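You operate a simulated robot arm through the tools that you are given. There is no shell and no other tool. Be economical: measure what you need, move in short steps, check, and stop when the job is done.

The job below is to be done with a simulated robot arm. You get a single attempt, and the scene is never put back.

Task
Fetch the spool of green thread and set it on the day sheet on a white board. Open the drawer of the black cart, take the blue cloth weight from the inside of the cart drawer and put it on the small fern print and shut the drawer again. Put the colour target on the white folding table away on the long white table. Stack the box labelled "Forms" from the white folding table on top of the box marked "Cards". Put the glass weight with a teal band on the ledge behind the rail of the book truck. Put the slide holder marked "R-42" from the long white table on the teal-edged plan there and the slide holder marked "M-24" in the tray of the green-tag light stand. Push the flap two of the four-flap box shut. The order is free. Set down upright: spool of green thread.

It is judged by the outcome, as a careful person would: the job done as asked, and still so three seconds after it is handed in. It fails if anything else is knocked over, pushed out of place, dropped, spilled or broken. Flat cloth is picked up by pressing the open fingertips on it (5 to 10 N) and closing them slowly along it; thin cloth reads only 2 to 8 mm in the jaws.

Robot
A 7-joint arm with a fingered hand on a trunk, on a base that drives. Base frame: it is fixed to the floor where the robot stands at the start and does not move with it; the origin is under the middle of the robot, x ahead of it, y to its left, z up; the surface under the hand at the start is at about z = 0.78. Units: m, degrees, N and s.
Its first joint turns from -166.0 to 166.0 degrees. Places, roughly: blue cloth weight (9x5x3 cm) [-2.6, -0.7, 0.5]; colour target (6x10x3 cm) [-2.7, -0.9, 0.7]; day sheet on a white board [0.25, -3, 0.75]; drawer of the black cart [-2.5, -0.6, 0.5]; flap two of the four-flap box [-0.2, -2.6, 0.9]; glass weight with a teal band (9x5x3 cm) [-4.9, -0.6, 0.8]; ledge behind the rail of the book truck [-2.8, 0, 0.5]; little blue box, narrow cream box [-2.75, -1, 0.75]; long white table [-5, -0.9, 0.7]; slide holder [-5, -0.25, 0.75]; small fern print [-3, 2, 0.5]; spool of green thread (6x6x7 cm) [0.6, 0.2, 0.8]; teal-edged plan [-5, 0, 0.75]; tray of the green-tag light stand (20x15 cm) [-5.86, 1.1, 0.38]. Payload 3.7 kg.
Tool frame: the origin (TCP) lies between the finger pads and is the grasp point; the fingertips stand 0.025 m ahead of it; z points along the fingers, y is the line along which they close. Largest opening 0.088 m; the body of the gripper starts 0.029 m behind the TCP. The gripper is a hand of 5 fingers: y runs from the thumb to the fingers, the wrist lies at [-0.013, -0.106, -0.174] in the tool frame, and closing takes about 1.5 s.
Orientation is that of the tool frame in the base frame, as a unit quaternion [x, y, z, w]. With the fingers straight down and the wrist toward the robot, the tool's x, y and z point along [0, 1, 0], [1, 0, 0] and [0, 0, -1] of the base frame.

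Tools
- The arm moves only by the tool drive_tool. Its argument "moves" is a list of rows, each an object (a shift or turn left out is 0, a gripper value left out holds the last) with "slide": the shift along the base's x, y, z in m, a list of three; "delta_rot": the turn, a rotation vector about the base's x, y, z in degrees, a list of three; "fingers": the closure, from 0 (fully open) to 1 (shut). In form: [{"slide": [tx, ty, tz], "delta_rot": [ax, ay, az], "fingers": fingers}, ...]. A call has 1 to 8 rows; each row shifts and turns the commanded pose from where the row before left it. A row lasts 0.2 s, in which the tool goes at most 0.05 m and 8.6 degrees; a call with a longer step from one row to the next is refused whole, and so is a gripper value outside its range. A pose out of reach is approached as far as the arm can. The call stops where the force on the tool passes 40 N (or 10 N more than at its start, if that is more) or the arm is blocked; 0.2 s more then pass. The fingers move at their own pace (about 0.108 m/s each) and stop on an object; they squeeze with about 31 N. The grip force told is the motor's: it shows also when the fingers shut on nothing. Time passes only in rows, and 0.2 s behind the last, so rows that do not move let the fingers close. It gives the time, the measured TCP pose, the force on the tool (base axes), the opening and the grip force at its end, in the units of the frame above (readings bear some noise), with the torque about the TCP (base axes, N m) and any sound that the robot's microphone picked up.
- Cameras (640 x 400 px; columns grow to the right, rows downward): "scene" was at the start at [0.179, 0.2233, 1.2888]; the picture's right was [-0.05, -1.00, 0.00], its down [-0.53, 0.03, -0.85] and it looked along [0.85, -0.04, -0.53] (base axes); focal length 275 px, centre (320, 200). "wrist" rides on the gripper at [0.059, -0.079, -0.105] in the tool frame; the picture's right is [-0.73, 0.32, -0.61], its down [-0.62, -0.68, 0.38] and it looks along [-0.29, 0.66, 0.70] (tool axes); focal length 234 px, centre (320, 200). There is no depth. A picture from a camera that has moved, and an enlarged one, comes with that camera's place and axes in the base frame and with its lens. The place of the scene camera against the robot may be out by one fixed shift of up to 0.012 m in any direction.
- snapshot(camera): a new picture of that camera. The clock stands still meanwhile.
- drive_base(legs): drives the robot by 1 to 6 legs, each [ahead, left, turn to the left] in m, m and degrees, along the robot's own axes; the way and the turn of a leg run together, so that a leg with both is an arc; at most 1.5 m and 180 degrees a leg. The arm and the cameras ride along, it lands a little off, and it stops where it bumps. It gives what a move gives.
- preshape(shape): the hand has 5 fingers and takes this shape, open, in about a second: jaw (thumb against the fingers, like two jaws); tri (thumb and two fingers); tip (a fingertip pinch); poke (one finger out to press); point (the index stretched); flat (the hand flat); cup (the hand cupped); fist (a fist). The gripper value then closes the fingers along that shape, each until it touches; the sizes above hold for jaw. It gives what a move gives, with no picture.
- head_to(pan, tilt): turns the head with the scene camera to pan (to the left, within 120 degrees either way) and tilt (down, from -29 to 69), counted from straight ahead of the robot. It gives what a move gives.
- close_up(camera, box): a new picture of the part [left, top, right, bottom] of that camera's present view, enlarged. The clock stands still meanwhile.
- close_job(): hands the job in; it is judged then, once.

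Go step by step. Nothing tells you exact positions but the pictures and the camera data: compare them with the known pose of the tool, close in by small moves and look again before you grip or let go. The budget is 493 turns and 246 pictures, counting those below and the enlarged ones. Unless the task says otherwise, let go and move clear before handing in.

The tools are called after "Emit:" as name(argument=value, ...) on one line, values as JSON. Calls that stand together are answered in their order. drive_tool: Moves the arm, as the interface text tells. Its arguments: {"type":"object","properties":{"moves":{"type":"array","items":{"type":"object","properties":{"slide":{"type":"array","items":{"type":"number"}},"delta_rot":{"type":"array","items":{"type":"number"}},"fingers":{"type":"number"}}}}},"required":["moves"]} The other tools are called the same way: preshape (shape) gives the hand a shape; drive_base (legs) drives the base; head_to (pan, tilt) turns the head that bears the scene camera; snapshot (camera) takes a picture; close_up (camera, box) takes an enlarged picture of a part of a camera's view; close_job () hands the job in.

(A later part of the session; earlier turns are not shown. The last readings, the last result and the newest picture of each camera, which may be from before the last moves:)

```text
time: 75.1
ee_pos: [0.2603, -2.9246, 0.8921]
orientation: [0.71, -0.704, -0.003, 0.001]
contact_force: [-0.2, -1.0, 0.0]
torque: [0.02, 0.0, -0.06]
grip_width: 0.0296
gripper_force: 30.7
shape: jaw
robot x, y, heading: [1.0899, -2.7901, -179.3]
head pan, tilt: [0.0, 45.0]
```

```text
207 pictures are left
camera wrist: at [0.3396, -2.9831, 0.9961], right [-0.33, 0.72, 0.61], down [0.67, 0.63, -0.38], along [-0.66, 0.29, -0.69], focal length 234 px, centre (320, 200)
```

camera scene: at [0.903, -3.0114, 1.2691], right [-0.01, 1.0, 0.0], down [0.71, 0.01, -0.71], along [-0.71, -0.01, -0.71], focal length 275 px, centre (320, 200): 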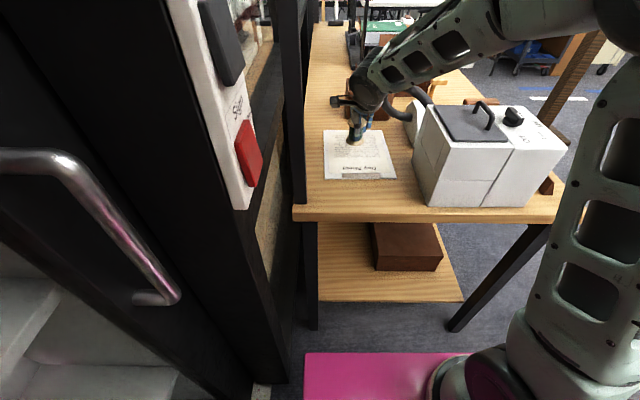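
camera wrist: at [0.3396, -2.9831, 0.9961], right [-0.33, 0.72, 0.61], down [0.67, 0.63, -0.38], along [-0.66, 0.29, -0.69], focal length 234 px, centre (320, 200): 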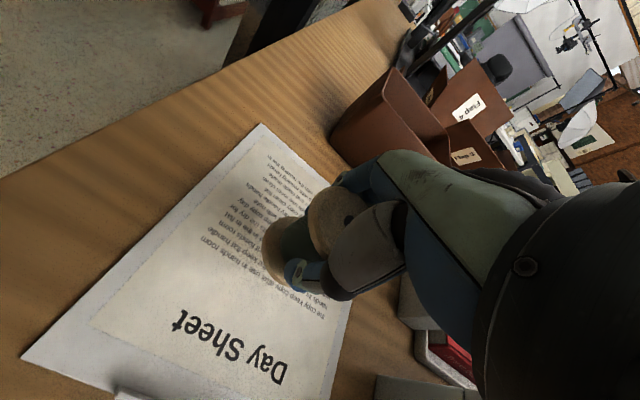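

Emit:
close_up(camera="scene", box=[300, 60, 480, 190])

Emit:
drive_tool(moves=[{"slide": [0, 0, -0.015]}, {"slide": [0, 0, -0.008]}, {"slide": [0, 0, -0.006]}, {"slide": [0, 0, -0.004]}, {}])

```text
3.08 times, centred on (390, 125) of scene
camera zoom: at [0.903, -3.0114, 1.2691], right [-0.01, 1.0, 0.0], down [0.71, 0.01, -0.71], along [-0.71, -0.01, -0.71], focal length 846 px, centre (105, 431)
```

zoom: 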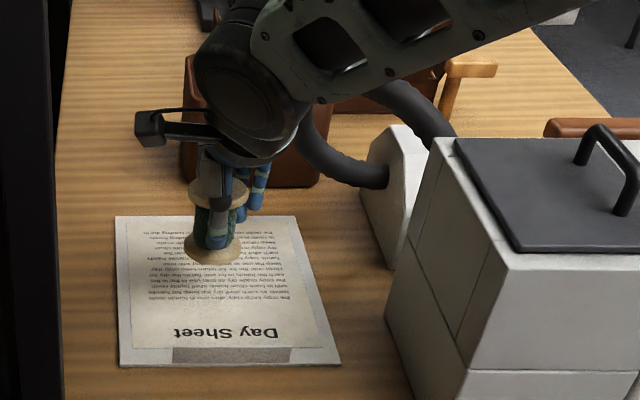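

```text
time: 76.3
ee_pos: [0.2601, -2.9257, 0.8575]
orientation: [0.71, -0.704, -0.003, 0.001]
contact_force: [-0.7, 0.1, -0.4]
torque: [0.01, 0.0, 0.0]
grip_width: 0.0295
gripper_force: 30.5
shape: jaw
robot x, y, heading: [1.0938, -2.7873, -179.4]
head pan, tilt: [0.0, 45.0]
```

Emit:
drive_tool(moves=[{"slide": [0, 0, -0.003]}, {"slide": [0, 0, -0.002]}, {"slide": [0, 0, -0.002]}, {}])

Emit:
close_up(camera="scene", box=[310, 100, 420, 190])

```text
time: 77.3
ee_pos: [0.258, -2.9276, 0.8496]
orientation: [0.71, -0.704, -0.004, 0.0]
contact_force: [-0.6, -0.1, -1.1]
torque: [0.04, 0.02, 0.02]
grip_width: 0.0292
gripper_force: 30.6
shape: jaw
robot x, y, heading: [1.0912, -2.7884, -179.5]
head pan, tilt: [0.0, 45.0]
```

```text
4.44 times, centred on (365, 145) of scene
camera zoom: at [0.9029, -3.0114, 1.2691], right [-0.01, 1.0, 0.0], down [0.71, 0.01, -0.71], along [-0.71, -0.01, -0.71], focal length 1221 px, centre (120, 444)
```

zoom: 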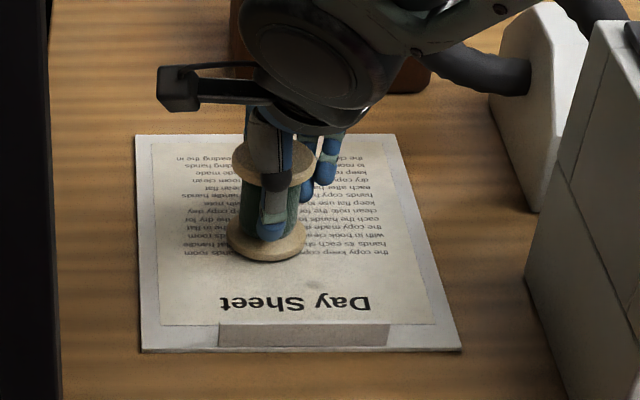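

Almost touching. I'll continue in 2–3 mm steps until I feel contact.

Emit:
drive_tool(moves=[{"slide": [0, 0, -0.002]}, {"slide": [0, 0, -0.002]}, {"slide": [0, 0, -0.002]}, {}])

Emit:
drive_tool(moves=[{"slide": [0, 0, -0.002]}, {"slide": [0, 0, -0.002]}, {"slide": [0, 0, -0.002]}, {}])

```text
time: 78.3
ee_pos: [0.2583, -2.9272, 0.8458]
orientation: [0.71, -0.704, -0.004, 0.002]
contact_force: [-0.3, -3.4, 25.3]
torque: [-0.03, 0.19, 0.02]
grip_width: 0.0303
gripper_force: 30.4
shape: jaw
robot x, y, heading: [1.0954, -2.7892, -179.4]
head pan, tilt: [0.0, 45.0]
```

```text
time: 78.8
ee_pos: [0.2578, -2.9274, 0.8461]
orientation: [0.711, -0.703, -0.004, 0.004]
contact_force: [1.8, -0.5, 16.5]
torque: [0.0, -0.02, -0.01]
grip_width: 0.0312
gripper_force: 30.4
shape: jaw
robot x, y, heading: [1.0919, -2.7858, -179.7]
head pan, tilt: [0.0, 45.0]
stopped in row 2: the force on the tool passed its limit at 42 N (the readings are from after the stop); the commanded pose is now the measured one
```

Contact made. I'll release the spool, wait, then rise.

Emit:
drive_tool(moves=[{"slide": [0, 0, 0.001]}, {"fingers": 0.6}, {"fingers": 0.3}, {"fingers": 0}, {"fingers": 0}, {"fingers": 0}, {}, {}])

Emit:
close_up(camera="scene", box=[310, 100, 420, 190])

Emit:
snapshot(camera="wrist")

```text
time: 80.6
ee_pos: [0.2571, -2.9263, 0.8452]
orientation: [0.71, -0.704, -0.005, 0.003]
contact_force: [0.1, 0.8, -0.2]
torque: [-0.01, 0.0, -0.02]
grip_width: 0.0877
gripper_force: 0.0
shape: jaw
robot x, y, heading: [1.0925, -2.7864, -179.4]
head pan, tilt: [0.0, 45.0]
```

```text
4.44 times, centred on (365, 145) of scene
camera zoom: at [0.903, -3.0114, 1.2691], right [-0.01, 1.0, 0.0], down [0.71, 0.01, -0.71], along [-0.71, -0.01, -0.71], focal length 1221 px, centre (120, 444)
```

zoom: 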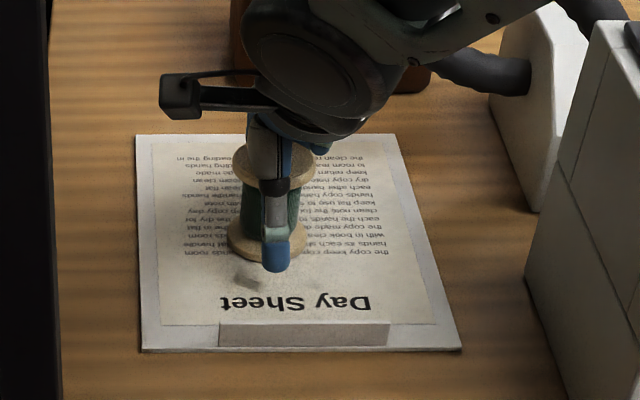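

```text
203 pictures are left
camera wrist: at [0.337, -2.9841, 0.948], right [-0.32, 0.72, 0.61], down [0.67, 0.63, -0.39], along [-0.67, 0.28, -0.69], focal length 234 px, centre (320, 200)
```

wrist: 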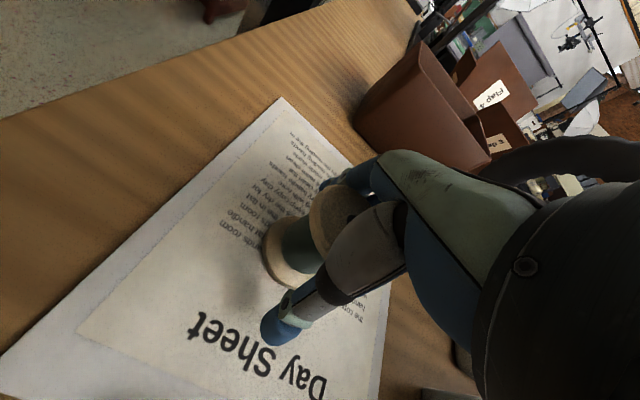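

Emit:
drive_tool(moves=[{"slide": [0, 0, 0.02]}, {"slide": [0, 0, 0.04]}, {"slide": [0, 0, 0.045]}, {"slide": [0, 0, 0.045]}, {"slide": [0.01, 0, 0.045]}, {"slide": [0.03, 0, 0.035]}, {"slide": [0.03, 0, 0.035]}])

Emit:
snapshot(camera="scene")

```text
time: 82.2
ee_pos: [0.3276, -2.9255, 1.1082]
orientation: [0.71, -0.704, -0.004, 0.003]
contact_force: [0.1, 0.4, 0.4]
torque: [-0.02, -0.01, 0.02]
grip_width: 0.0877
gripper_force: 0.0
shape: jaw
robot x, y, heading: [1.0914, -2.7867, -179.4]
head pan, tilt: [0.0, 45.0]
```

```text
202 pictures are left
camera scene: at [0.9027, -3.0115, 1.269], right [-0.01, 1.0, 0.0], down [0.71, 0.01, -0.71], along [-0.71, -0.01, -0.71], focal length 275 px, centre (320, 200)
```

scene: 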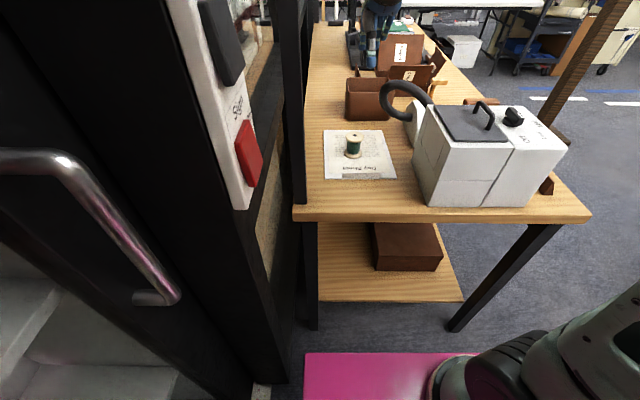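

The green spool stands on the day sheet. Next is the flap box, approached from the bench front, so I'll retract the arm and drive back.

Emit:
drive_tool(moves=[{"slide": [0.04, 0.01, 0.02]}, {"slide": [0.045, 0.01, 0.015]}, {"slide": [0.045, 0.01, 0.01]}, {"slide": [0.045, 0.01, 0.01]}, {"slide": [0.045, 0.01, 0.01]}, {"slide": [0.045, 0.01, 0.01]}, {"slide": [0.03, 0.01, 0.01]}])

Emit:
drive_base(legs=[[0, -0.5, 0], [0, 0, 90], [-0.4, 0, 0], [0, -1.0, 0]])

Emit:
head_to(pan=-20, tilt=35)

Emit:
snapshot(camera="scene")

```text
time: 83.8
ee_pos: [0.6238, -2.8567, 1.192]
orientation: [0.71, -0.704, -0.003, 0.003]
contact_force: [0.3, 0.2, 0.3]
torque: [0.0, 0.02, -0.01]
grip_width: 0.0875
gripper_force: 0.0
shape: jaw
robot x, y, heading: [1.0904, -2.7859, -179.6]
head pan, tilt: [0.0, 45.0]
```

```text
time: 97.4
ee_pos: [0.1136, -2.3198, 1.1935]
orientation: [1.0, -0.029, -0.002, 0.005]
contact_force: [0.4, 1.1, 0.1]
torque: [0.02, 0.01, 0.01]
grip_width: 0.0879
gripper_force: 0.1
shape: jaw
robot x, y, heading: [0.0765, -1.8489, -93.3]
head pan, tilt: [0.0, 45.0]
```

```text
time: 98.2
ee_pos: [0.1131, -2.3195, 1.1943]
orientation: [1.0, -0.028, -0.001, 0.005]
contact_force: [0.3, 0.2, -0.2]
torque: [0.0, 0.01, 0.0]
grip_width: 0.088
gripper_force: 0.0
shape: jaw
robot x, y, heading: [0.0754, -1.8467, -93.2]
head pan, tilt: [-20.0, 35.0]
```

```text
201 pictures are left
camera scene: at [0.2489, -2.0383, 1.2839], right [-0.92, 0.39, 0.0], down [0.23, 0.53, -0.82], along [-0.32, -0.75, -0.57], focal length 275 px, centre (320, 200)
```

scene: 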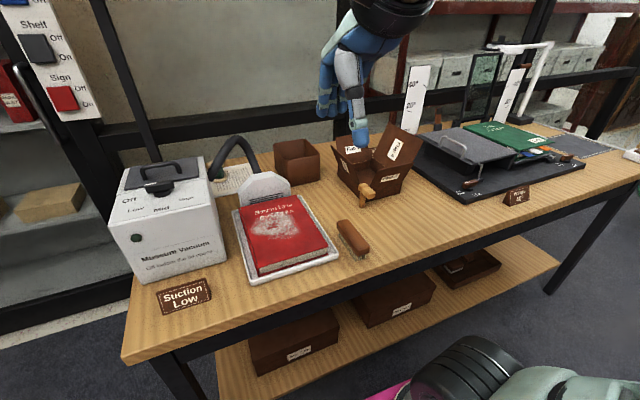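

Emit:
drive_base(legs=[[0, -0.4, 3]])

Emit:
drive_tool(moves=[{"slide": [-0.04, 0.02, 0]}, {"slide": [-0.04, 0.02, 0]}, {"slide": [-0.04, 0, 0.02]}, {"slide": [-0.04, 0, 0.02]}])

Emit:
head_to(pan=0, tilt=40)

Emit:
snapshot(camera="scene")

Emit:
close_up(camera="scene", box=[240, 60, 420, 200])

```text
time: 100.8
ee_pos: [-0.2652, -2.3066, 1.1935]
orientation: [1.0, -0.002, -0.001, 0.005]
contact_force: [0.4, -0.4, -0.1]
torque: [0.03, 0.05, 0.01]
grip_width: 0.0877
gripper_force: 0.0
shape: jaw
robot x, y, heading: [-0.3262, -1.8332, -90.1]
head pan, tilt: [-20.0, 35.0]
```

```text
time: 101.8
ee_pos: [-0.4293, -2.2641, 1.232]
orientation: [1.0, -0.001, -0.001, 0.005]
contact_force: [0.0, 0.3, 1.1]
torque: [0.02, -0.01, -0.01]
grip_width: 0.0878
gripper_force: 0.1
shape: jaw
robot x, y, heading: [-0.3277, -1.8343, -90.1]
head pan, tilt: [-20.0, 35.0]
```

```text
time: 102.6
ee_pos: [-0.4284, -2.2651, 1.2314]
orientation: [1.0, -0.001, -0.001, 0.006]
contact_force: [0.1, 0.2, 0.1]
torque: [-0.04, 0.01, 0.02]
grip_width: 0.0879
gripper_force: 0.0
shape: jaw
robot x, y, heading: [-0.3262, -1.8343, -90.1]
head pan, tilt: [0.0, 40.0]
```

```text
200 pictures are left
camera scene: at [-0.1148, -2.0183, 1.2764], right [-1.0, 0.0, 0.0], down [0.0, 0.64, -0.77], along [0.0, -0.77, -0.64], focal length 275 px, centre (320, 200)
```

scene: 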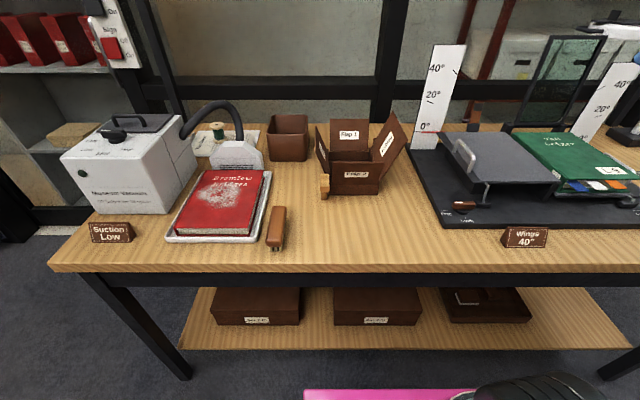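

```text
2.86 times, centred on (330, 130) of scene
camera zoom: at [-0.1148, -2.0183, 1.2764], right [-1.0, 0.0, 0.0], down [0.0, 0.64, -0.77], along [0.0, -0.77, -0.64], focal length 785 px, centre (291, 400)
```

zoom: 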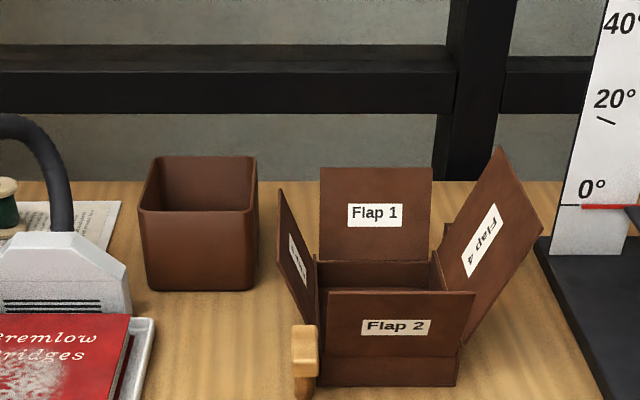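

The flap box front edge is at about (-0.21,-2.63), hinge z≈0.83, flap top ≈0.90, standing up. I'll shape the hand to poke and bring it in front of flap 2.

Emit:
preshape(shape="poke")

Emit:
drive_tool(moves=[{"slide": [0.045, -0.01, -0.01]}, {"slide": [0.045, -0.02, -0.01]}, {"slide": [0.045, -0.02, -0.01]}, {"slide": [0.045, -0.02, -0.01]}, {"slide": [0.03, -0.03, -0.02]}, {"slide": [0, -0.03, -0.03]}, {"slide": [0, -0.03, -0.03]}, {}])

Emit:
snapshot(camera="scene")

Emit:
snapshot(camera="wrist")

```text
time: 103.5
ee_pos: [-0.4278, -2.2647, 1.2317]
orientation: [1.0, -0.001, -0.001, 0.006]
contact_force: [0.5, 0.0, 0.0]
torque: [0.02, -0.04, 0.01]
grip_width: 0.0
gripper_force: 0.1
shape: poke
robot x, y, heading: [-0.329, -1.8357, -89.9]
head pan, tilt: [0.0, 40.0]
```

```text
refused: row 2 steps farther than a row can; nothing moved
```

```text
198 pictures are left
camera scene: at [-0.1148, -2.0183, 1.2763], right [-1.0, 0.0, 0.0], down [0.0, 0.64, -0.77], along [0.0, -0.77, -0.64], focal length 275 px, centre (320, 200)
```

scene: 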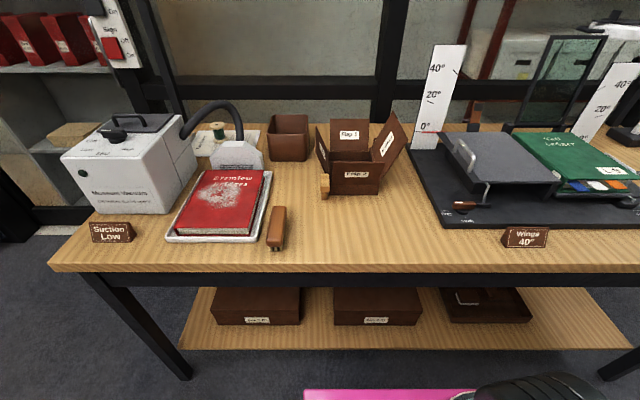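

```text
197 pictures are left
camera wrist: at [-0.3692, -2.1846, 1.3353], right [-0.73, -0.31, 0.61], down [-0.62, 0.68, -0.39], along [-0.29, -0.66, -0.69], focal length 234 px, centre (320, 200)
```

wrist: 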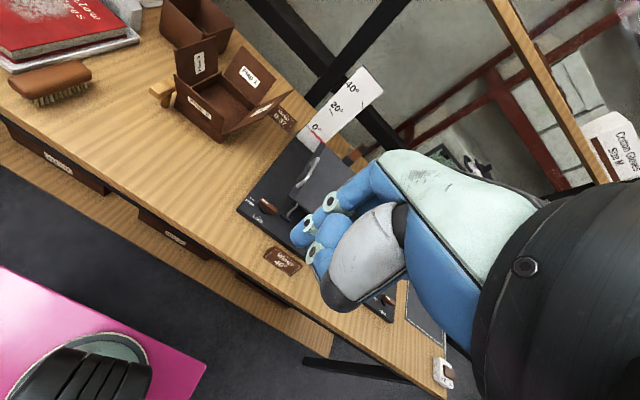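

Emit:
drive_tool(moves=[{"slide": [0.045, -0.01, -0.01]}, {"slide": [0.045, -0.01, -0.015]}, {"slide": [0.045, -0.01, -0.015]}, {"slide": [0.045, -0.01, -0.015]}, {"slide": [0.03, -0.02, -0.03]}, {"slide": [0, -0.03, -0.035]}, {"slide": [0, -0.03, -0.035]}, {}])

Emit:
snapshot(camera="scene")

Emit:
snapshot(camera="wrist")

```text
time: 105.3
ee_pos: [-0.2163, -2.3875, 1.0786]
orientation: [1.0, 0.0, -0.001, 0.005]
contact_force: [0.5, 0.3, 0.0]
torque: [-0.03, 0.03, 0.07]
grip_width: 0.0
gripper_force: 0.1
shape: poke
robot x, y, heading: [-0.3306, -1.8322, -90.3]
head pan, tilt: [0.0, 40.0]
```

```text
196 pictures are left
camera scene: at [-0.1147, -2.0182, 1.2763], right [-1.0, 0.0, 0.0], down [0.0, 0.64, -0.77], along [0.0, -0.77, -0.64], focal length 275 px, centre (320, 200)
```

scene: 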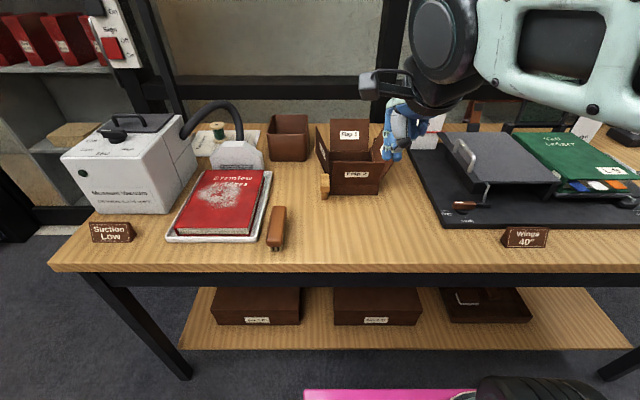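

```text
195 pictures are left
camera wrist: at [-0.1576, -2.3067, 1.1824], right [-0.73, -0.31, 0.61], down [-0.62, 0.68, -0.39], along [-0.29, -0.66, -0.69], focal length 234 px, centre (320, 200)
```

wrist: 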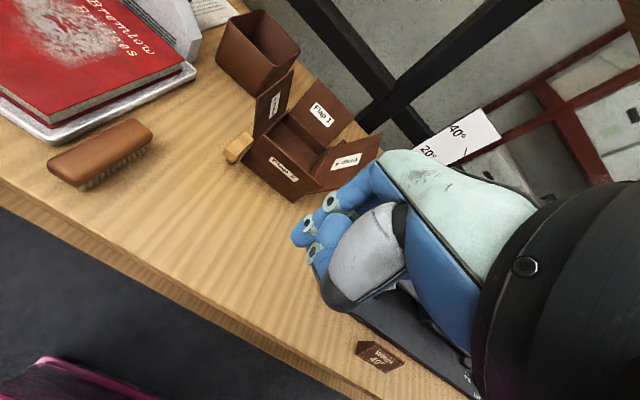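

Emit:
close_up(camera="scene", box=[300, 60, 460, 200])

Emit:
close_up(camera="wrist", box=[210, 60, 410, 240])

```text
2.86 times, centred on (380, 130) of scene
camera zoom: at [-0.1147, -2.0182, 1.2763], right [-1.0, 0.0, 0.0], down [0.0, 0.64, -0.77], along [0.0, -0.77, -0.64], focal length 785 px, centre (149, 400)
```

zoom: 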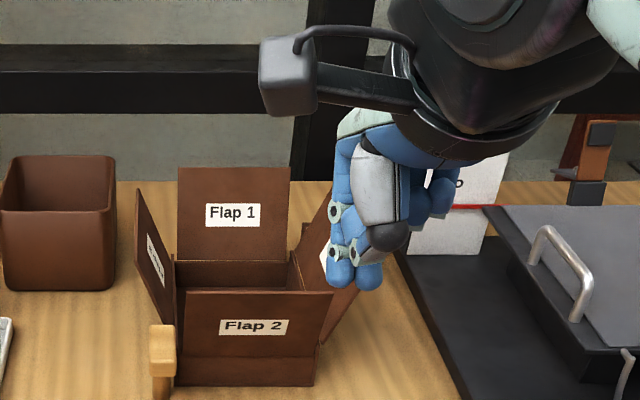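

```text
2.22 times, centred on (310, 150) of wrist
camera zoom: at [-0.1576, -2.3067, 1.1824], right [-0.73, -0.31, 0.61], down [-0.62, 0.68, -0.39], along [-0.29, -0.66, -0.69], focal length 520 px, centre (342, 311)
```

zoom: 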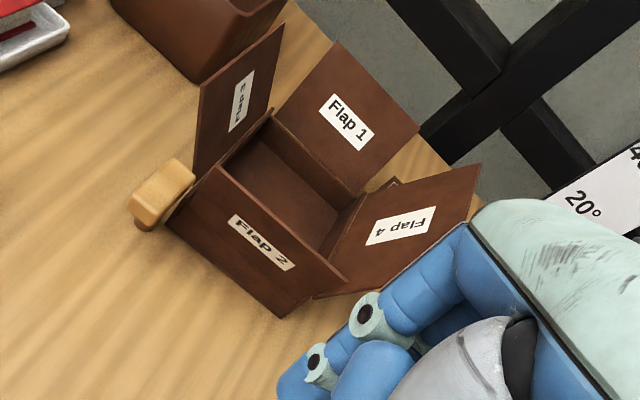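

Flap 2 leans outward ~25°. The fingertip is ~25 mm below the TCP. I'll lower in front of the flap.

Emit:
drive_tool(moves=[{"slide": [0, -0.025, -0.04]}, {"slide": [0, -0.025, -0.04]}, {"slide": [0, -0.025, -0.04]}, {"slide": [0, -0.025, -0.04]}, {}])

Emit:
close_up(camera="scene", box=[300, 60, 460, 200])

Emit:
snapshot(camera="wrist")

```text
time: 106.5
ee_pos: [-0.214, -2.4857, 0.9152]
orientation: [1.0, -0.001, 0.001, 0.005]
contact_force: [-0.3, 0.1, 0.2]
torque: [-0.02, 0.02, 0.0]
grip_width: 0.0
gripper_force: 0.1
shape: poke
robot x, y, heading: [-0.3278, -1.8342, -90.3]
head pan, tilt: [0.0, 40.0]
```

```text
2.86 times, centred on (380, 130) of scene
camera zoom: at [-0.1147, -2.0182, 1.2763], right [-1.0, 0.0, 0.0], down [0.0, 0.64, -0.77], along [0.0, -0.77, -0.64], focal length 785 px, centre (149, 400)
```

zoom: 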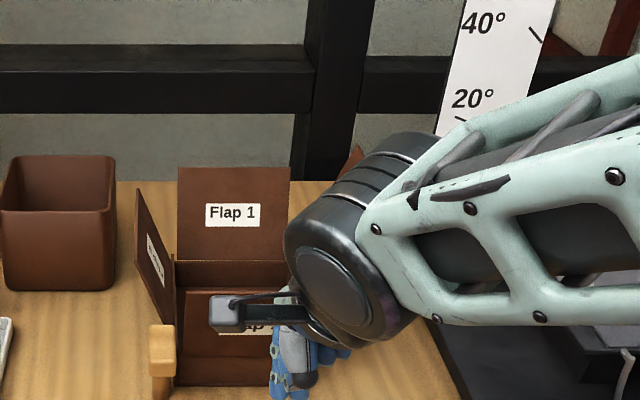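

```text
191 pictures are left
camera wrist: at [-0.1553, -2.4058, 1.0191], right [-0.73, -0.31, 0.61], down [-0.62, 0.68, -0.39], along [-0.29, -0.66, -0.69], focal length 234 px, centre (320, 200)
```

wrist: 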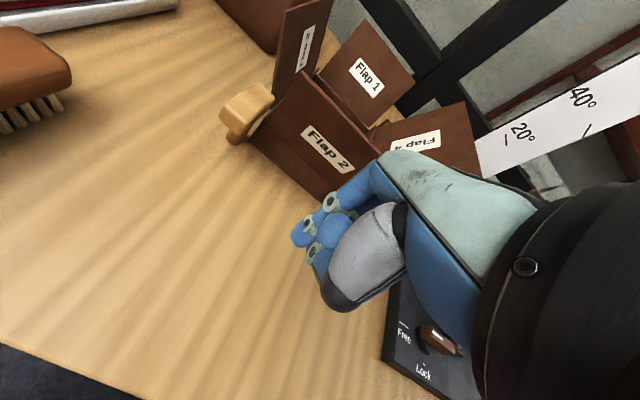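

Emit:
drive_tool(moves=[{"slide": [0, -0.03, 0]}, {"slide": [0, -0.03, 0]}, {"slide": [0, -0.025, 0]}, {"slide": [0, -0.02, 0]}, {}])

Emit:
snapshot(camera="wrist")

```text
time: 107.7
ee_pos: [-0.2138, -2.5927, 0.9208]
orientation: [1.0, -0.001, -0.001, 0.005]
contact_force: [0.5, 0.3, -1.0]
torque: [0.03, 0.02, 0.02]
grip_width: 0.0
gripper_force: 0.1
shape: poke
robot x, y, heading: [-0.3289, -1.837, -90.0]
head pan, tilt: [0.0, 40.0]
```

```text
190 pictures are left
camera wrist: at [-0.1552, -2.5122, 1.0238], right [-0.73, -0.31, 0.61], down [-0.62, 0.68, -0.39], along [-0.29, -0.66, -0.69], focal length 234 px, centre (320, 200)
```

wrist: 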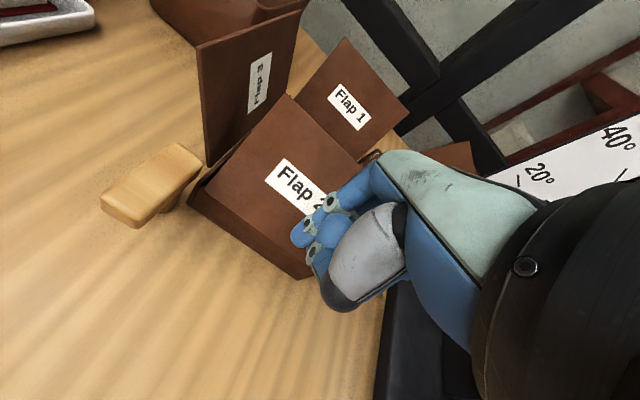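

The flap is swinging inward with little force. I'll continue the arc over and down.

Emit:
drive_tool(moves=[{"slide": [0, -0.025, -0.005]}, {"slide": [0, -0.025, -0.01]}, {"slide": [0, -0.02, -0.01]}, {"slide": [0, -0.015, -0.01]}, {}])

Emit:
snapshot(camera="wrist")

```text
time: 108.9
ee_pos: [-0.2148, -2.6769, 0.8852]
orientation: [1.0, -0.001, -0.001, 0.005]
contact_force: [-0.1, -0.1, 0.1]
torque: [0.03, -0.01, 0.01]
grip_width: 0.0
gripper_force: 0.0
shape: poke
robot x, y, heading: [-0.3256, -1.8327, -90.2]
head pan, tilt: [0.0, 40.0]
```

```text
189 pictures are left
camera wrist: at [-0.1563, -2.596, 0.9879], right [-0.73, -0.31, 0.61], down [-0.62, 0.68, -0.39], along [-0.29, -0.66, -0.69], focal length 234 px, centre (320, 200)
```

wrist: 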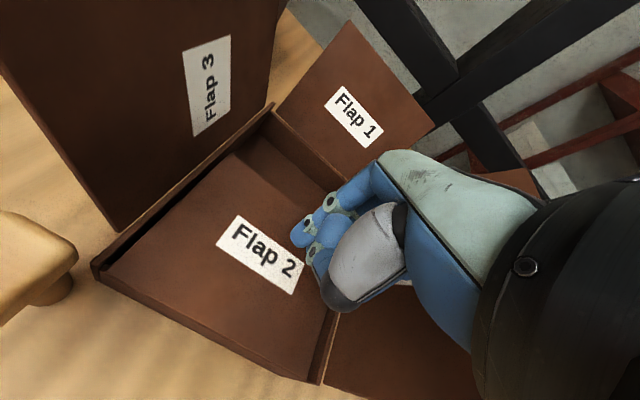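

Nearly flat. I'll press down gently to seat it.

Emit:
drive_tool(moves=[{"slide": [0, 0, -0.006]}, {"slide": [0, 0, -0.006]}, {"slide": [0, 0, -0.005]}, {"slide": [0, 0, -0.004]}, {}])

Emit:
snapshot(camera="wrist")

```text
time: 110.0
ee_pos: [-0.2144, -2.6792, 0.8694]
orientation: [1.0, -0.002, 0.001, 0.012]
contact_force: [-2.3, 0.8, 16.0]
torque: [-0.03, 0.05, 0.0]
grip_width: 0.0
gripper_force: 0.2
shape: poke
robot x, y, heading: [-0.3274, -1.8327, -90.1]
head pan, tilt: [0.0, 40.0]
stopped in row 5: the force on the tool passed its limit at 42 N (the readings are from after the stop); the commanded pose is now the measured one
```

```text
188 pictures are left
camera wrist: at [-0.1564, -2.5967, 0.9721], right [-0.73, -0.31, 0.61], down [-0.62, 0.67, -0.4], along [-0.29, -0.67, -0.68], focal length 234 px, centre (320, 200)
```

wrist: 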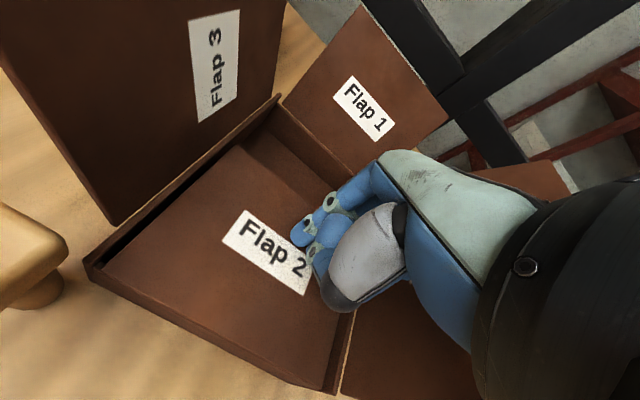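

The flap has reached its stop with 42 N. I'll lift off and check it stays shut.

Emit:
drive_tool(moves=[{"slide": [0, 0, 0.02]}, {"slide": [0, 0.01, 0.04]}, {"slide": [0, 0.02, 0.04]}, {"slide": [0, 0.03, 0.035]}, {"slide": [-0.01, 0.03, 0.035]}, {"slide": [-0.03, 0.03, 0.02]}, {"slide": [-0.03, 0.03, 0.02]}])

Emit:
close_up(camera="scene", box=[240, 60, 420, 200])

Emit:
snapshot(camera="wrist")

```text
time: 111.6
ee_pos: [-0.2834, -2.5289, 1.0768]
orientation: [1.0, 0.0, 0.0, 0.009]
contact_force: [0.9, 0.3, -0.3]
torque: [0.03, 0.01, 0.02]
grip_width: 0.0
gripper_force: 0.0
shape: poke
robot x, y, heading: [-0.3309, -1.8316, -90.3]
head pan, tilt: [0.0, 40.0]
```

```text
2.86 times, centred on (330, 130) of scene
camera zoom: at [-0.1146, -2.0186, 1.2763], right [-1.0, 0.0, 0.0], down [0.0, 0.64, -0.77], along [0.0, -0.77, -0.64], focal length 785 px, centre (291, 400)
```

zoom: 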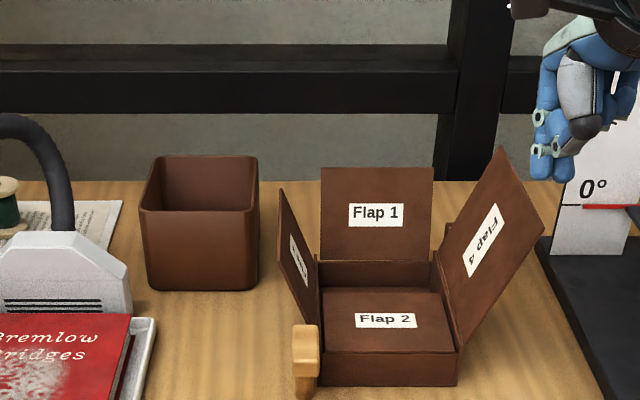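

```text
186 pictures are left
camera wrist: at [-0.2244, -2.4475, 1.179], right [-0.73, -0.31, 0.61], down [-0.62, 0.68, -0.39], along [-0.29, -0.67, -0.68], focal length 234 px, centre (320, 200)
```

wrist: 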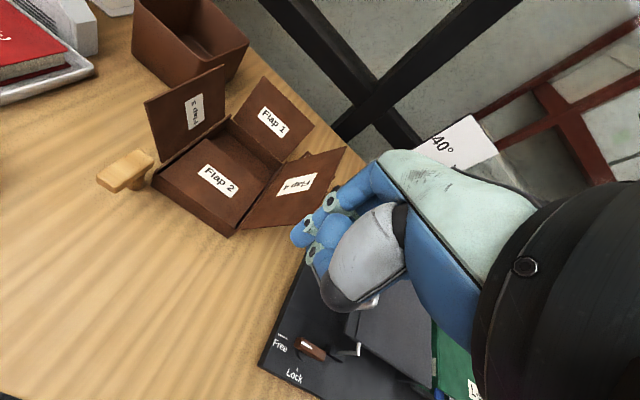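

Flap 2 stays shut. Now to the western area: I'll retract, restore the jaw shape, back off and turn to face -x.

Emit:
drive_tool(moves=[{"slide": [0, 0.045, 0.02]}, {"slide": [0, 0.045, 0.02]}, {"slide": [0, 0.045, 0.02]}, {"slide": [0, 0.045, 0.02]}, {"slide": [0, 0.045, 0.02]}, {"slide": [0, 0.02, 0.02]}])

Emit:
preshape(shape="jaw")

Emit:
drive_base(legs=[[-0.12, 0, 0], [0, 0, -90]])

Emit:
head_to(pan=0, tilt=25)

Emit:
snapshot(camera="scene")

```text
time: 113.0
ee_pos: [-0.2837, -2.2823, 1.1995]
orientation: [1.0, 0.001, 0.0, 0.009]
contact_force: [-0.3, 0.9, -0.1]
torque: [-0.02, 0.02, -0.02]
grip_width: 0.0002
gripper_force: 0.1
shape: poke
robot x, y, heading: [-0.3271, -1.8376, -89.9]
head pan, tilt: [0.0, 40.0]
```

```text
time: 113.9
ee_pos: [-0.2834, -2.2825, 1.1992]
orientation: [1.0, -0.001, 0.0, 0.009]
contact_force: [-0.3, -0.7, 0.8]
torque: [-0.01, 0.02, 0.01]
grip_width: 0.0876
gripper_force: 0.0
shape: jaw
robot x, y, heading: [-0.3282, -1.8363, -89.7]
head pan, tilt: [0.0, 40.0]
```

```text
time: 118.9
ee_pos: [-0.774, -1.7737, 1.1989]
orientation: [0.716, -0.698, -0.007, 0.007]
contact_force: [0.5, -1.0, -0.1]
torque: [0.0, -0.02, -0.04]
grip_width: 0.0881
gripper_force: 0.2
shape: jaw
robot x, y, heading: [-0.3268, -1.7173, -178.7]
head pan, tilt: [0.0, 40.0]
```

```text
time: 119.7
ee_pos: [-0.7746, -1.7754, 1.199]
orientation: [0.717, -0.697, -0.007, 0.007]
contact_force: [0.4, -1.4, 0.4]
torque: [0.03, 0.02, 0.0]
grip_width: 0.0881
gripper_force: 0.1
shape: jaw
robot x, y, heading: [-0.3287, -1.7142, -178.5]
head pan, tilt: [0.0, 25.0]
```

```text
185 pictures are left
camera scene: at [-0.525, -1.9433, 1.2996], right [-0.03, 1.0, 0.0], down [0.42, 0.01, -0.91], along [-0.91, -0.02, -0.42], focal length 275 px, centre (320, 200)
```

scene: 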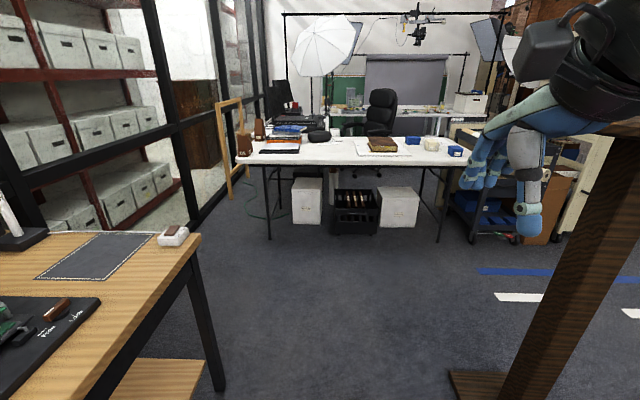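

Emit:
head_to(pan=-50, tilt=25)

Emit:
snapshot(camera="scene")

```text
time: 120.9
ee_pos: [-0.7736, -1.7734, 1.1989]
orientation: [0.716, -0.698, -0.007, 0.007]
contact_force: [-0.2, 0.4, -0.8]
torque: [0.0, -0.01, -0.01]
grip_width: 0.0879
gripper_force: 0.0
shape: jaw
robot x, y, heading: [-0.3273, -1.7157, -178.2]
head pan, tilt: [-50.0, 25.0]
```

```text
184 pictures are left
camera scene: at [-0.4941, -1.8719, 1.2997], right [0.75, 0.66, 0.0], down [0.28, -0.32, -0.91], along [-0.6, 0.68, -0.42], focal length 275 px, centre (320, 200)
```

scene: 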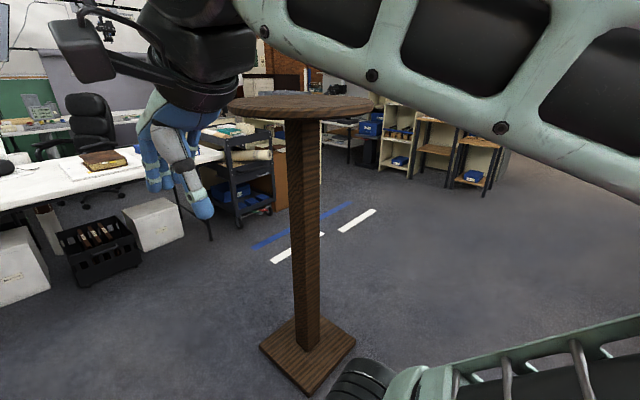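

The pedestal disc is close to my elbow side, so I'll pass it on the north side instead.

Emit:
drive_base(legs=[[-0.12, 0, -1.7], [0, -1.4, 0]])

Emit:
head_to(pan=0, tilt=25)

Emit:
snapshot(camera="scene")

```text
time: 128.8
ee_pos: [-0.6752, -0.3604, 1.1994]
orientation: [0.719, -0.694, -0.007, 0.007]
contact_force: [0.1, -0.7, 0.2]
torque: [-0.01, -0.01, -0.02]
grip_width: 0.0879
gripper_force: 0.0
shape: jaw
robot x, y, heading: [-0.2323, -0.2953, -177.9]
head pan, tilt: [-50.0, 25.0]
```

```text
time: 129.9
ee_pos: [-0.6757, -0.3624, 1.2005]
orientation: [0.719, -0.695, -0.008, 0.007]
contact_force: [0.6, 0.7, -0.1]
torque: [-0.03, 0.0, -0.01]
grip_width: 0.088
gripper_force: 0.0
shape: jaw
robot x, y, heading: [-0.2265, -0.299, -177.8]
head pan, tilt: [0.0, 25.0]
```

```text
183 pictures are left
camera scene: at [-0.4248, -0.5272, 1.2997], right [-0.04, 1.0, 0.0], down [0.42, 0.01, -0.91], along [-0.91, -0.03, -0.42], focal length 275 px, centre (320, 200)
```

scene: 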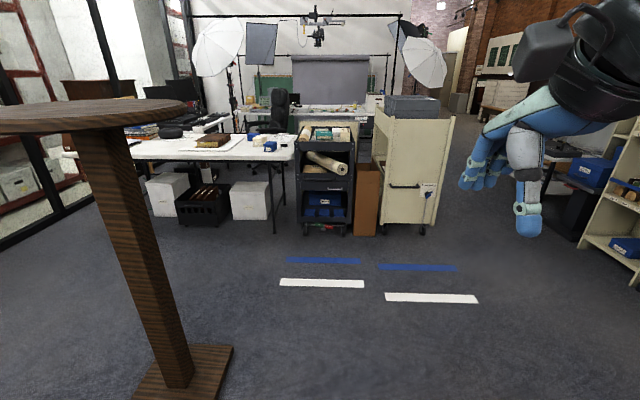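

Emit:
drive_base(legs=[[1.15, 0.1, -2]])

Emit:
snapshot(camera="scene")

```text
time: 135.7
ee_pos: [-1.8055, -0.4681, 1.2002]
orientation: [0.707, -0.707, -0.008, 0.007]
contact_force: [0.5, -0.2, -0.1]
torque: [0.0, -0.01, 0.01]
grip_width: 0.0879
gripper_force: 0.1
shape: jaw
robot x, y, heading: [-1.3564, -0.4212, -179.8]
head pan, tilt: [0.0, 25.0]
```

```text
182 pictures are left
camera scene: at [-1.5615, -0.643, 1.2997], right [0.0, 1.0, 0.0], down [0.42, 0.0, -0.91], along [-0.91, 0.0, -0.42], focal length 275 px, centre (320, 200)
```

scene: 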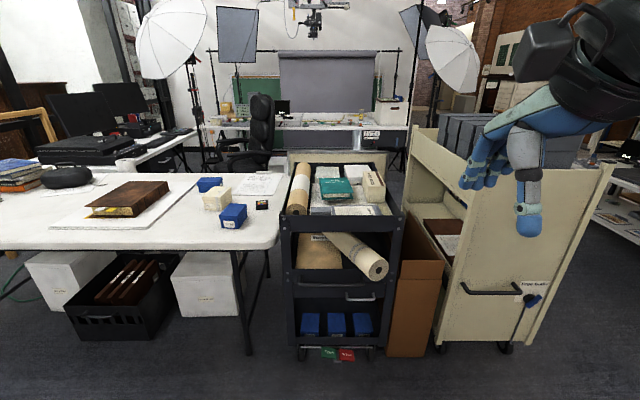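

Emit:
close_up(camera="scene", box=[270, 150, 430, 360])

Emit:
close_up(camera="scene", box=[60, 160, 300, 260])

```text
1.90 times, centred on (350, 255) of scene
camera zoom: at [-1.5615, -0.643, 1.2997], right [0.0, 1.0, 0.0], down [0.42, 0.0, -0.91], along [-0.91, 0.0, -0.42], focal length 523 px, centre (263, 95)
```

zoom: 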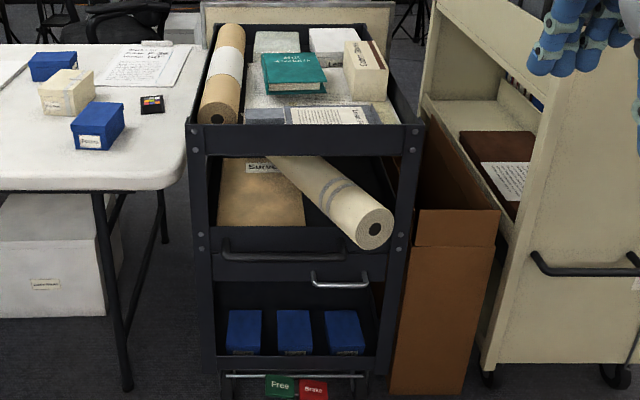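

```text
2.67 times, centred on (180, 210) of scene
camera zoom: at [-1.5615, -0.643, 1.2997], right [0.0, 1.0, 0.0], down [0.42, 0.0, -0.91], along [-0.91, 0.0, -0.42], focal length 733 px, centre (693, 173)
```

zoom: 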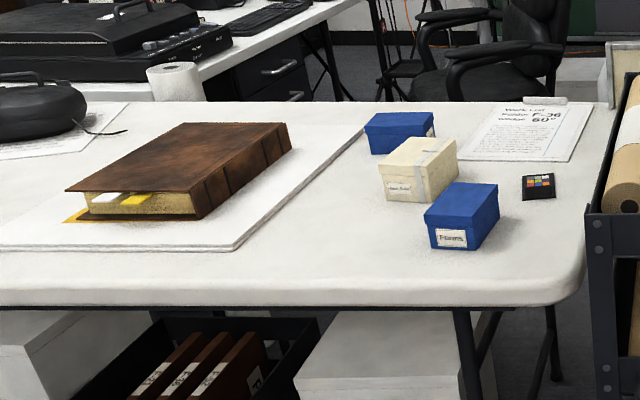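

Emit:
close_up(camera="scene", box=[190, 170, 280, 235])

Emit:
head_to(pan=0, tilt=40)

Emit:
close_up(camera="scene", box=[260, 90, 440, 290])

```text
6.15 times, centred on (235, 202) of scene
camera zoom: at [-1.5615, -0.643, 1.2997], right [0.0, 1.0, 0.0], down [0.42, 0.0, -0.91], along [-0.91, 0.0, -0.42], focal length 1691 px, centre (843, 185)
```

zoom: 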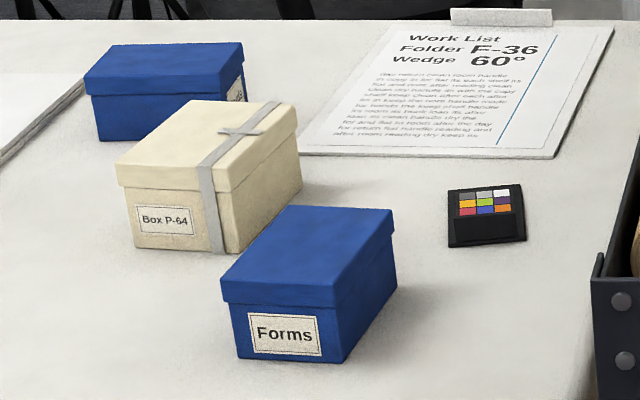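

```text
time: 136.5
ee_pos: [-1.8058, -0.466, 1.1992]
orientation: [0.707, -0.707, -0.006, 0.006]
contact_force: [0.2, 0.4, 0.3]
torque: [0.02, 0.01, 0.0]
grip_width: 0.088
gripper_force: 0.0
shape: jaw
robot x, y, heading: [-1.357, -0.4214, -179.9]
head pan, tilt: [0.0, 40.0]
```

```text
2.00 times, centred on (350, 190) of scene
camera zoom: at [-1.5544, -0.643, 1.2764], right [0.0, 1.0, 0.0], down [0.64, 0.0, -0.77], along [-0.77, 0.0, -0.64], focal length 550 px, centre (260, 220)
```

zoom: 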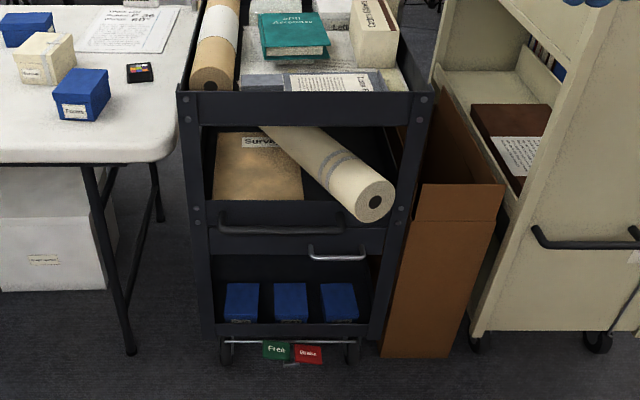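

Emit:
head_to(pan=10, tilt=45)

Emit:
snapshot(camera="scene")

Emit:
close_up(camera="scene", box=[320, 190, 460, 280])

```text
time: 137.2
ee_pos: [-1.8055, -0.4677, 1.2]
orientation: [-0.707, 0.707, 0.006, -0.006]
contact_force: [0.6, 0.2, 0.7]
torque: [0.0, -0.01, -0.03]
grip_width: 0.0881
gripper_force: 0.1
shape: jaw
robot x, y, heading: [-1.3589, -0.4185, -179.8]
head pan, tilt: [10.0, 45.0]
```

```text
177 pictures are left
camera scene: at [-1.5495, -0.6571, 1.2691], right [-0.17, 0.98, 0.0], down [0.7, 0.12, -0.71], along [-0.7, -0.12, -0.71], focal length 275 px, centre (320, 200)
```

scene: 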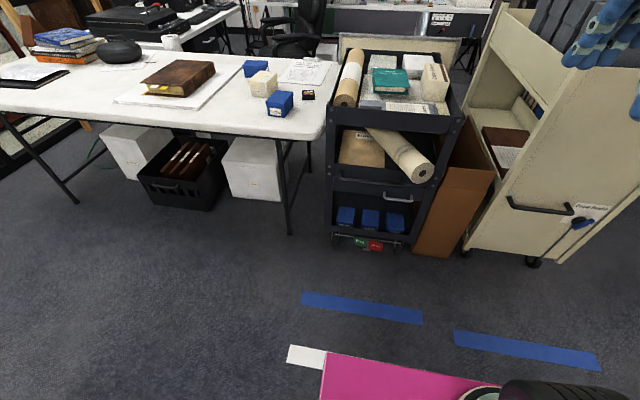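

```text
4.44 times, centred on (390, 235) of scene
camera zoom: at [-1.5495, -0.6571, 1.2691], right [-0.17, 0.98, 0.0], down [0.7, 0.12, -0.71], along [-0.7, -0.12, -0.71], focal length 1221 px, centre (9, 44)
```

zoom: 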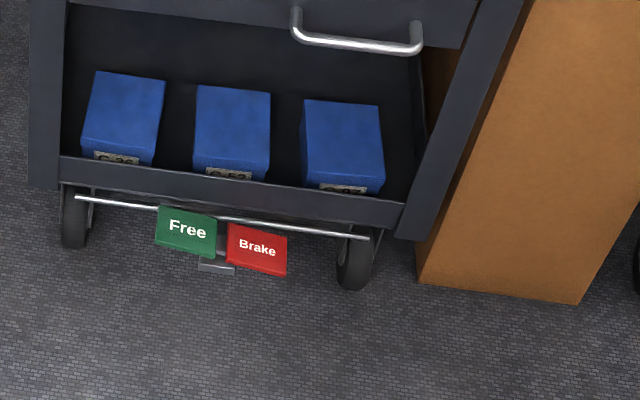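

The "Forms" box is the front blue one on the table. The other blue box may be "Cards". I'll drive up to the table corner to look closer.

Emit:
drive_base(legs=[[0.5, 0.28, 0]])

Emit:
head_to(pan=10, tilt=40)

Emit:
snapshot(camera="scene")

Emit:
snapshot(camera="wrist")

```text
time: 140.4
ee_pos: [-2.2931, -0.7425, 1.2008]
orientation: [0.708, -0.706, -0.007, 0.007]
contact_force: [0.3, -0.4, -0.7]
torque: [-0.02, 0.02, 0.0]
grip_width: 0.088
gripper_force: 0.0
shape: jaw
robot x, y, heading: [-1.8479, -0.694, -179.5]
head pan, tilt: [10.0, 45.0]
```

```text
time: 141.1
ee_pos: [-2.293, -0.7423, 1.199]
orientation: [0.709, -0.705, -0.006, 0.006]
contact_force: [-0.2, -0.1, 0.0]
torque: [0.01, 0.02, -0.03]
grip_width: 0.0879
gripper_force: 0.1
shape: jaw
robot x, y, heading: [-1.845, -0.6917, -179.6]
head pan, tilt: [10.0, 40.0]
```

```text
175 pictures are left
camera scene: at [-2.0394, -0.9312, 1.2763], right [-0.18, 0.98, 0.0], down [0.63, 0.12, -0.77], along [-0.75, -0.14, -0.64], focal length 275 px, centre (320, 200)
```

scene: 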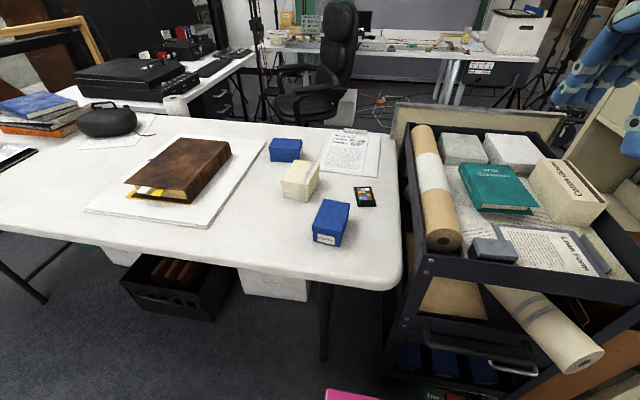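

```text
174 pictures are left
camera wrist: at [-2.2126, -0.7999, 1.3026], right [-0.32, 0.72, 0.61], down [0.67, 0.63, -0.4], along [-0.67, 0.29, -0.68], focal length 234 px, centre (320, 200)
```

wrist: 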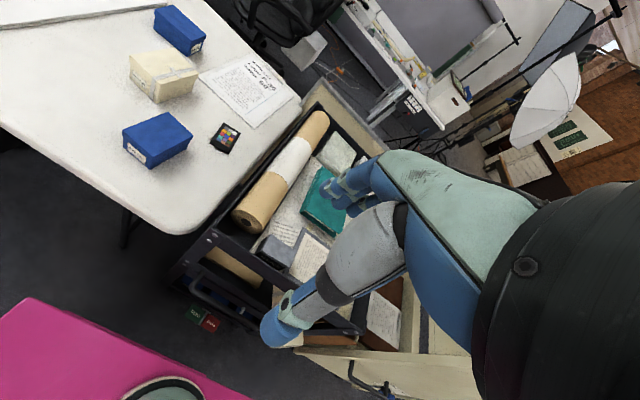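

Emit:
close_up(camera="wrist", box=[110, 0, 270, 180])

Emit:
close_up(camera="scene", box=[250, 120, 400, 260])

```text
2.22 times, centred on (190, 90) of wrist
camera zoom: at [-2.2126, -0.7999, 1.3026], right [-0.32, 0.72, 0.61], down [0.67, 0.63, -0.4], along [-0.67, 0.29, -0.68], focal length 520 px, centre (609, 444)
```

zoom: 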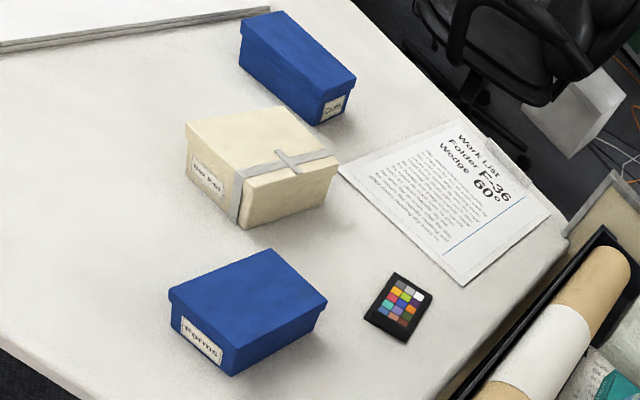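

```text
2.86 times, centred on (325, 190) of scene
camera zoom: at [-2.0394, -0.9312, 1.2763], right [-0.18, 0.98, 0.0], down [0.63, 0.12, -0.77], along [-0.75, -0.14, -0.64], focal length 785 px, centre (306, 229)
```

zoom: 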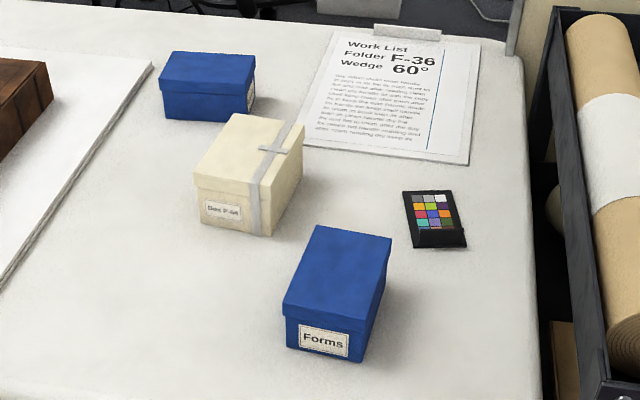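

Emit:
close_up(camera="wrist", box=[180, 30, 210, 60])

Emit:
close_up(camera="scene", box=[325, 170, 395, 215])

```text
13.33 times, centred on (195, 45) of wrist
camera zoom: at [-2.2126, -0.7999, 1.3026], right [-0.32, 0.72, 0.61], down [0.67, 0.63, -0.4], along [-0.67, 0.29, -0.68], focal length 3122 px, centre (1987, 2267)
```

zoom: 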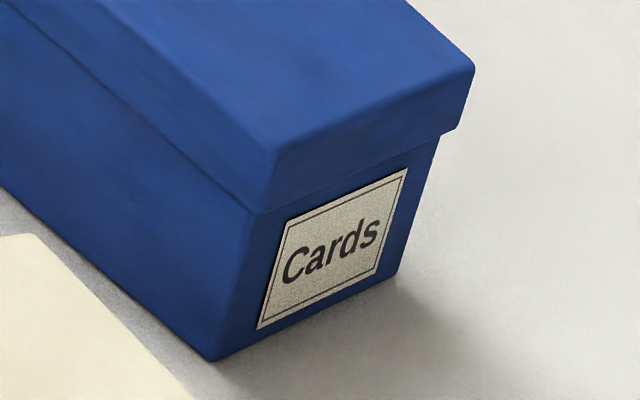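

```text
8.89 times, centred on (360, 192) of scene
camera zoom: at [-2.0394, -0.9312, 1.2763], right [-0.18, 0.98, 0.0], down [0.63, 0.12, -0.77], along [-0.75, -0.14, -0.64], focal length 2443 px, centre (-36, 267)
```

zoom: 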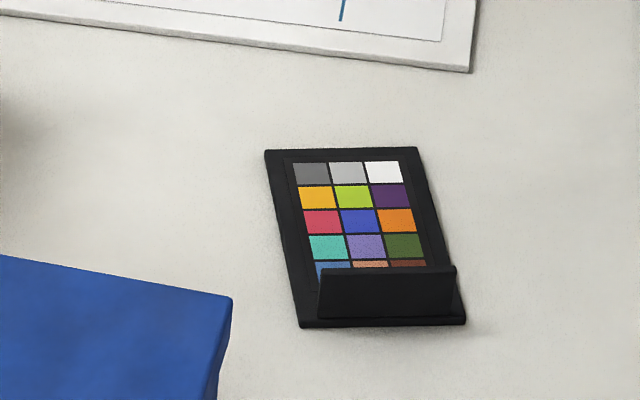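

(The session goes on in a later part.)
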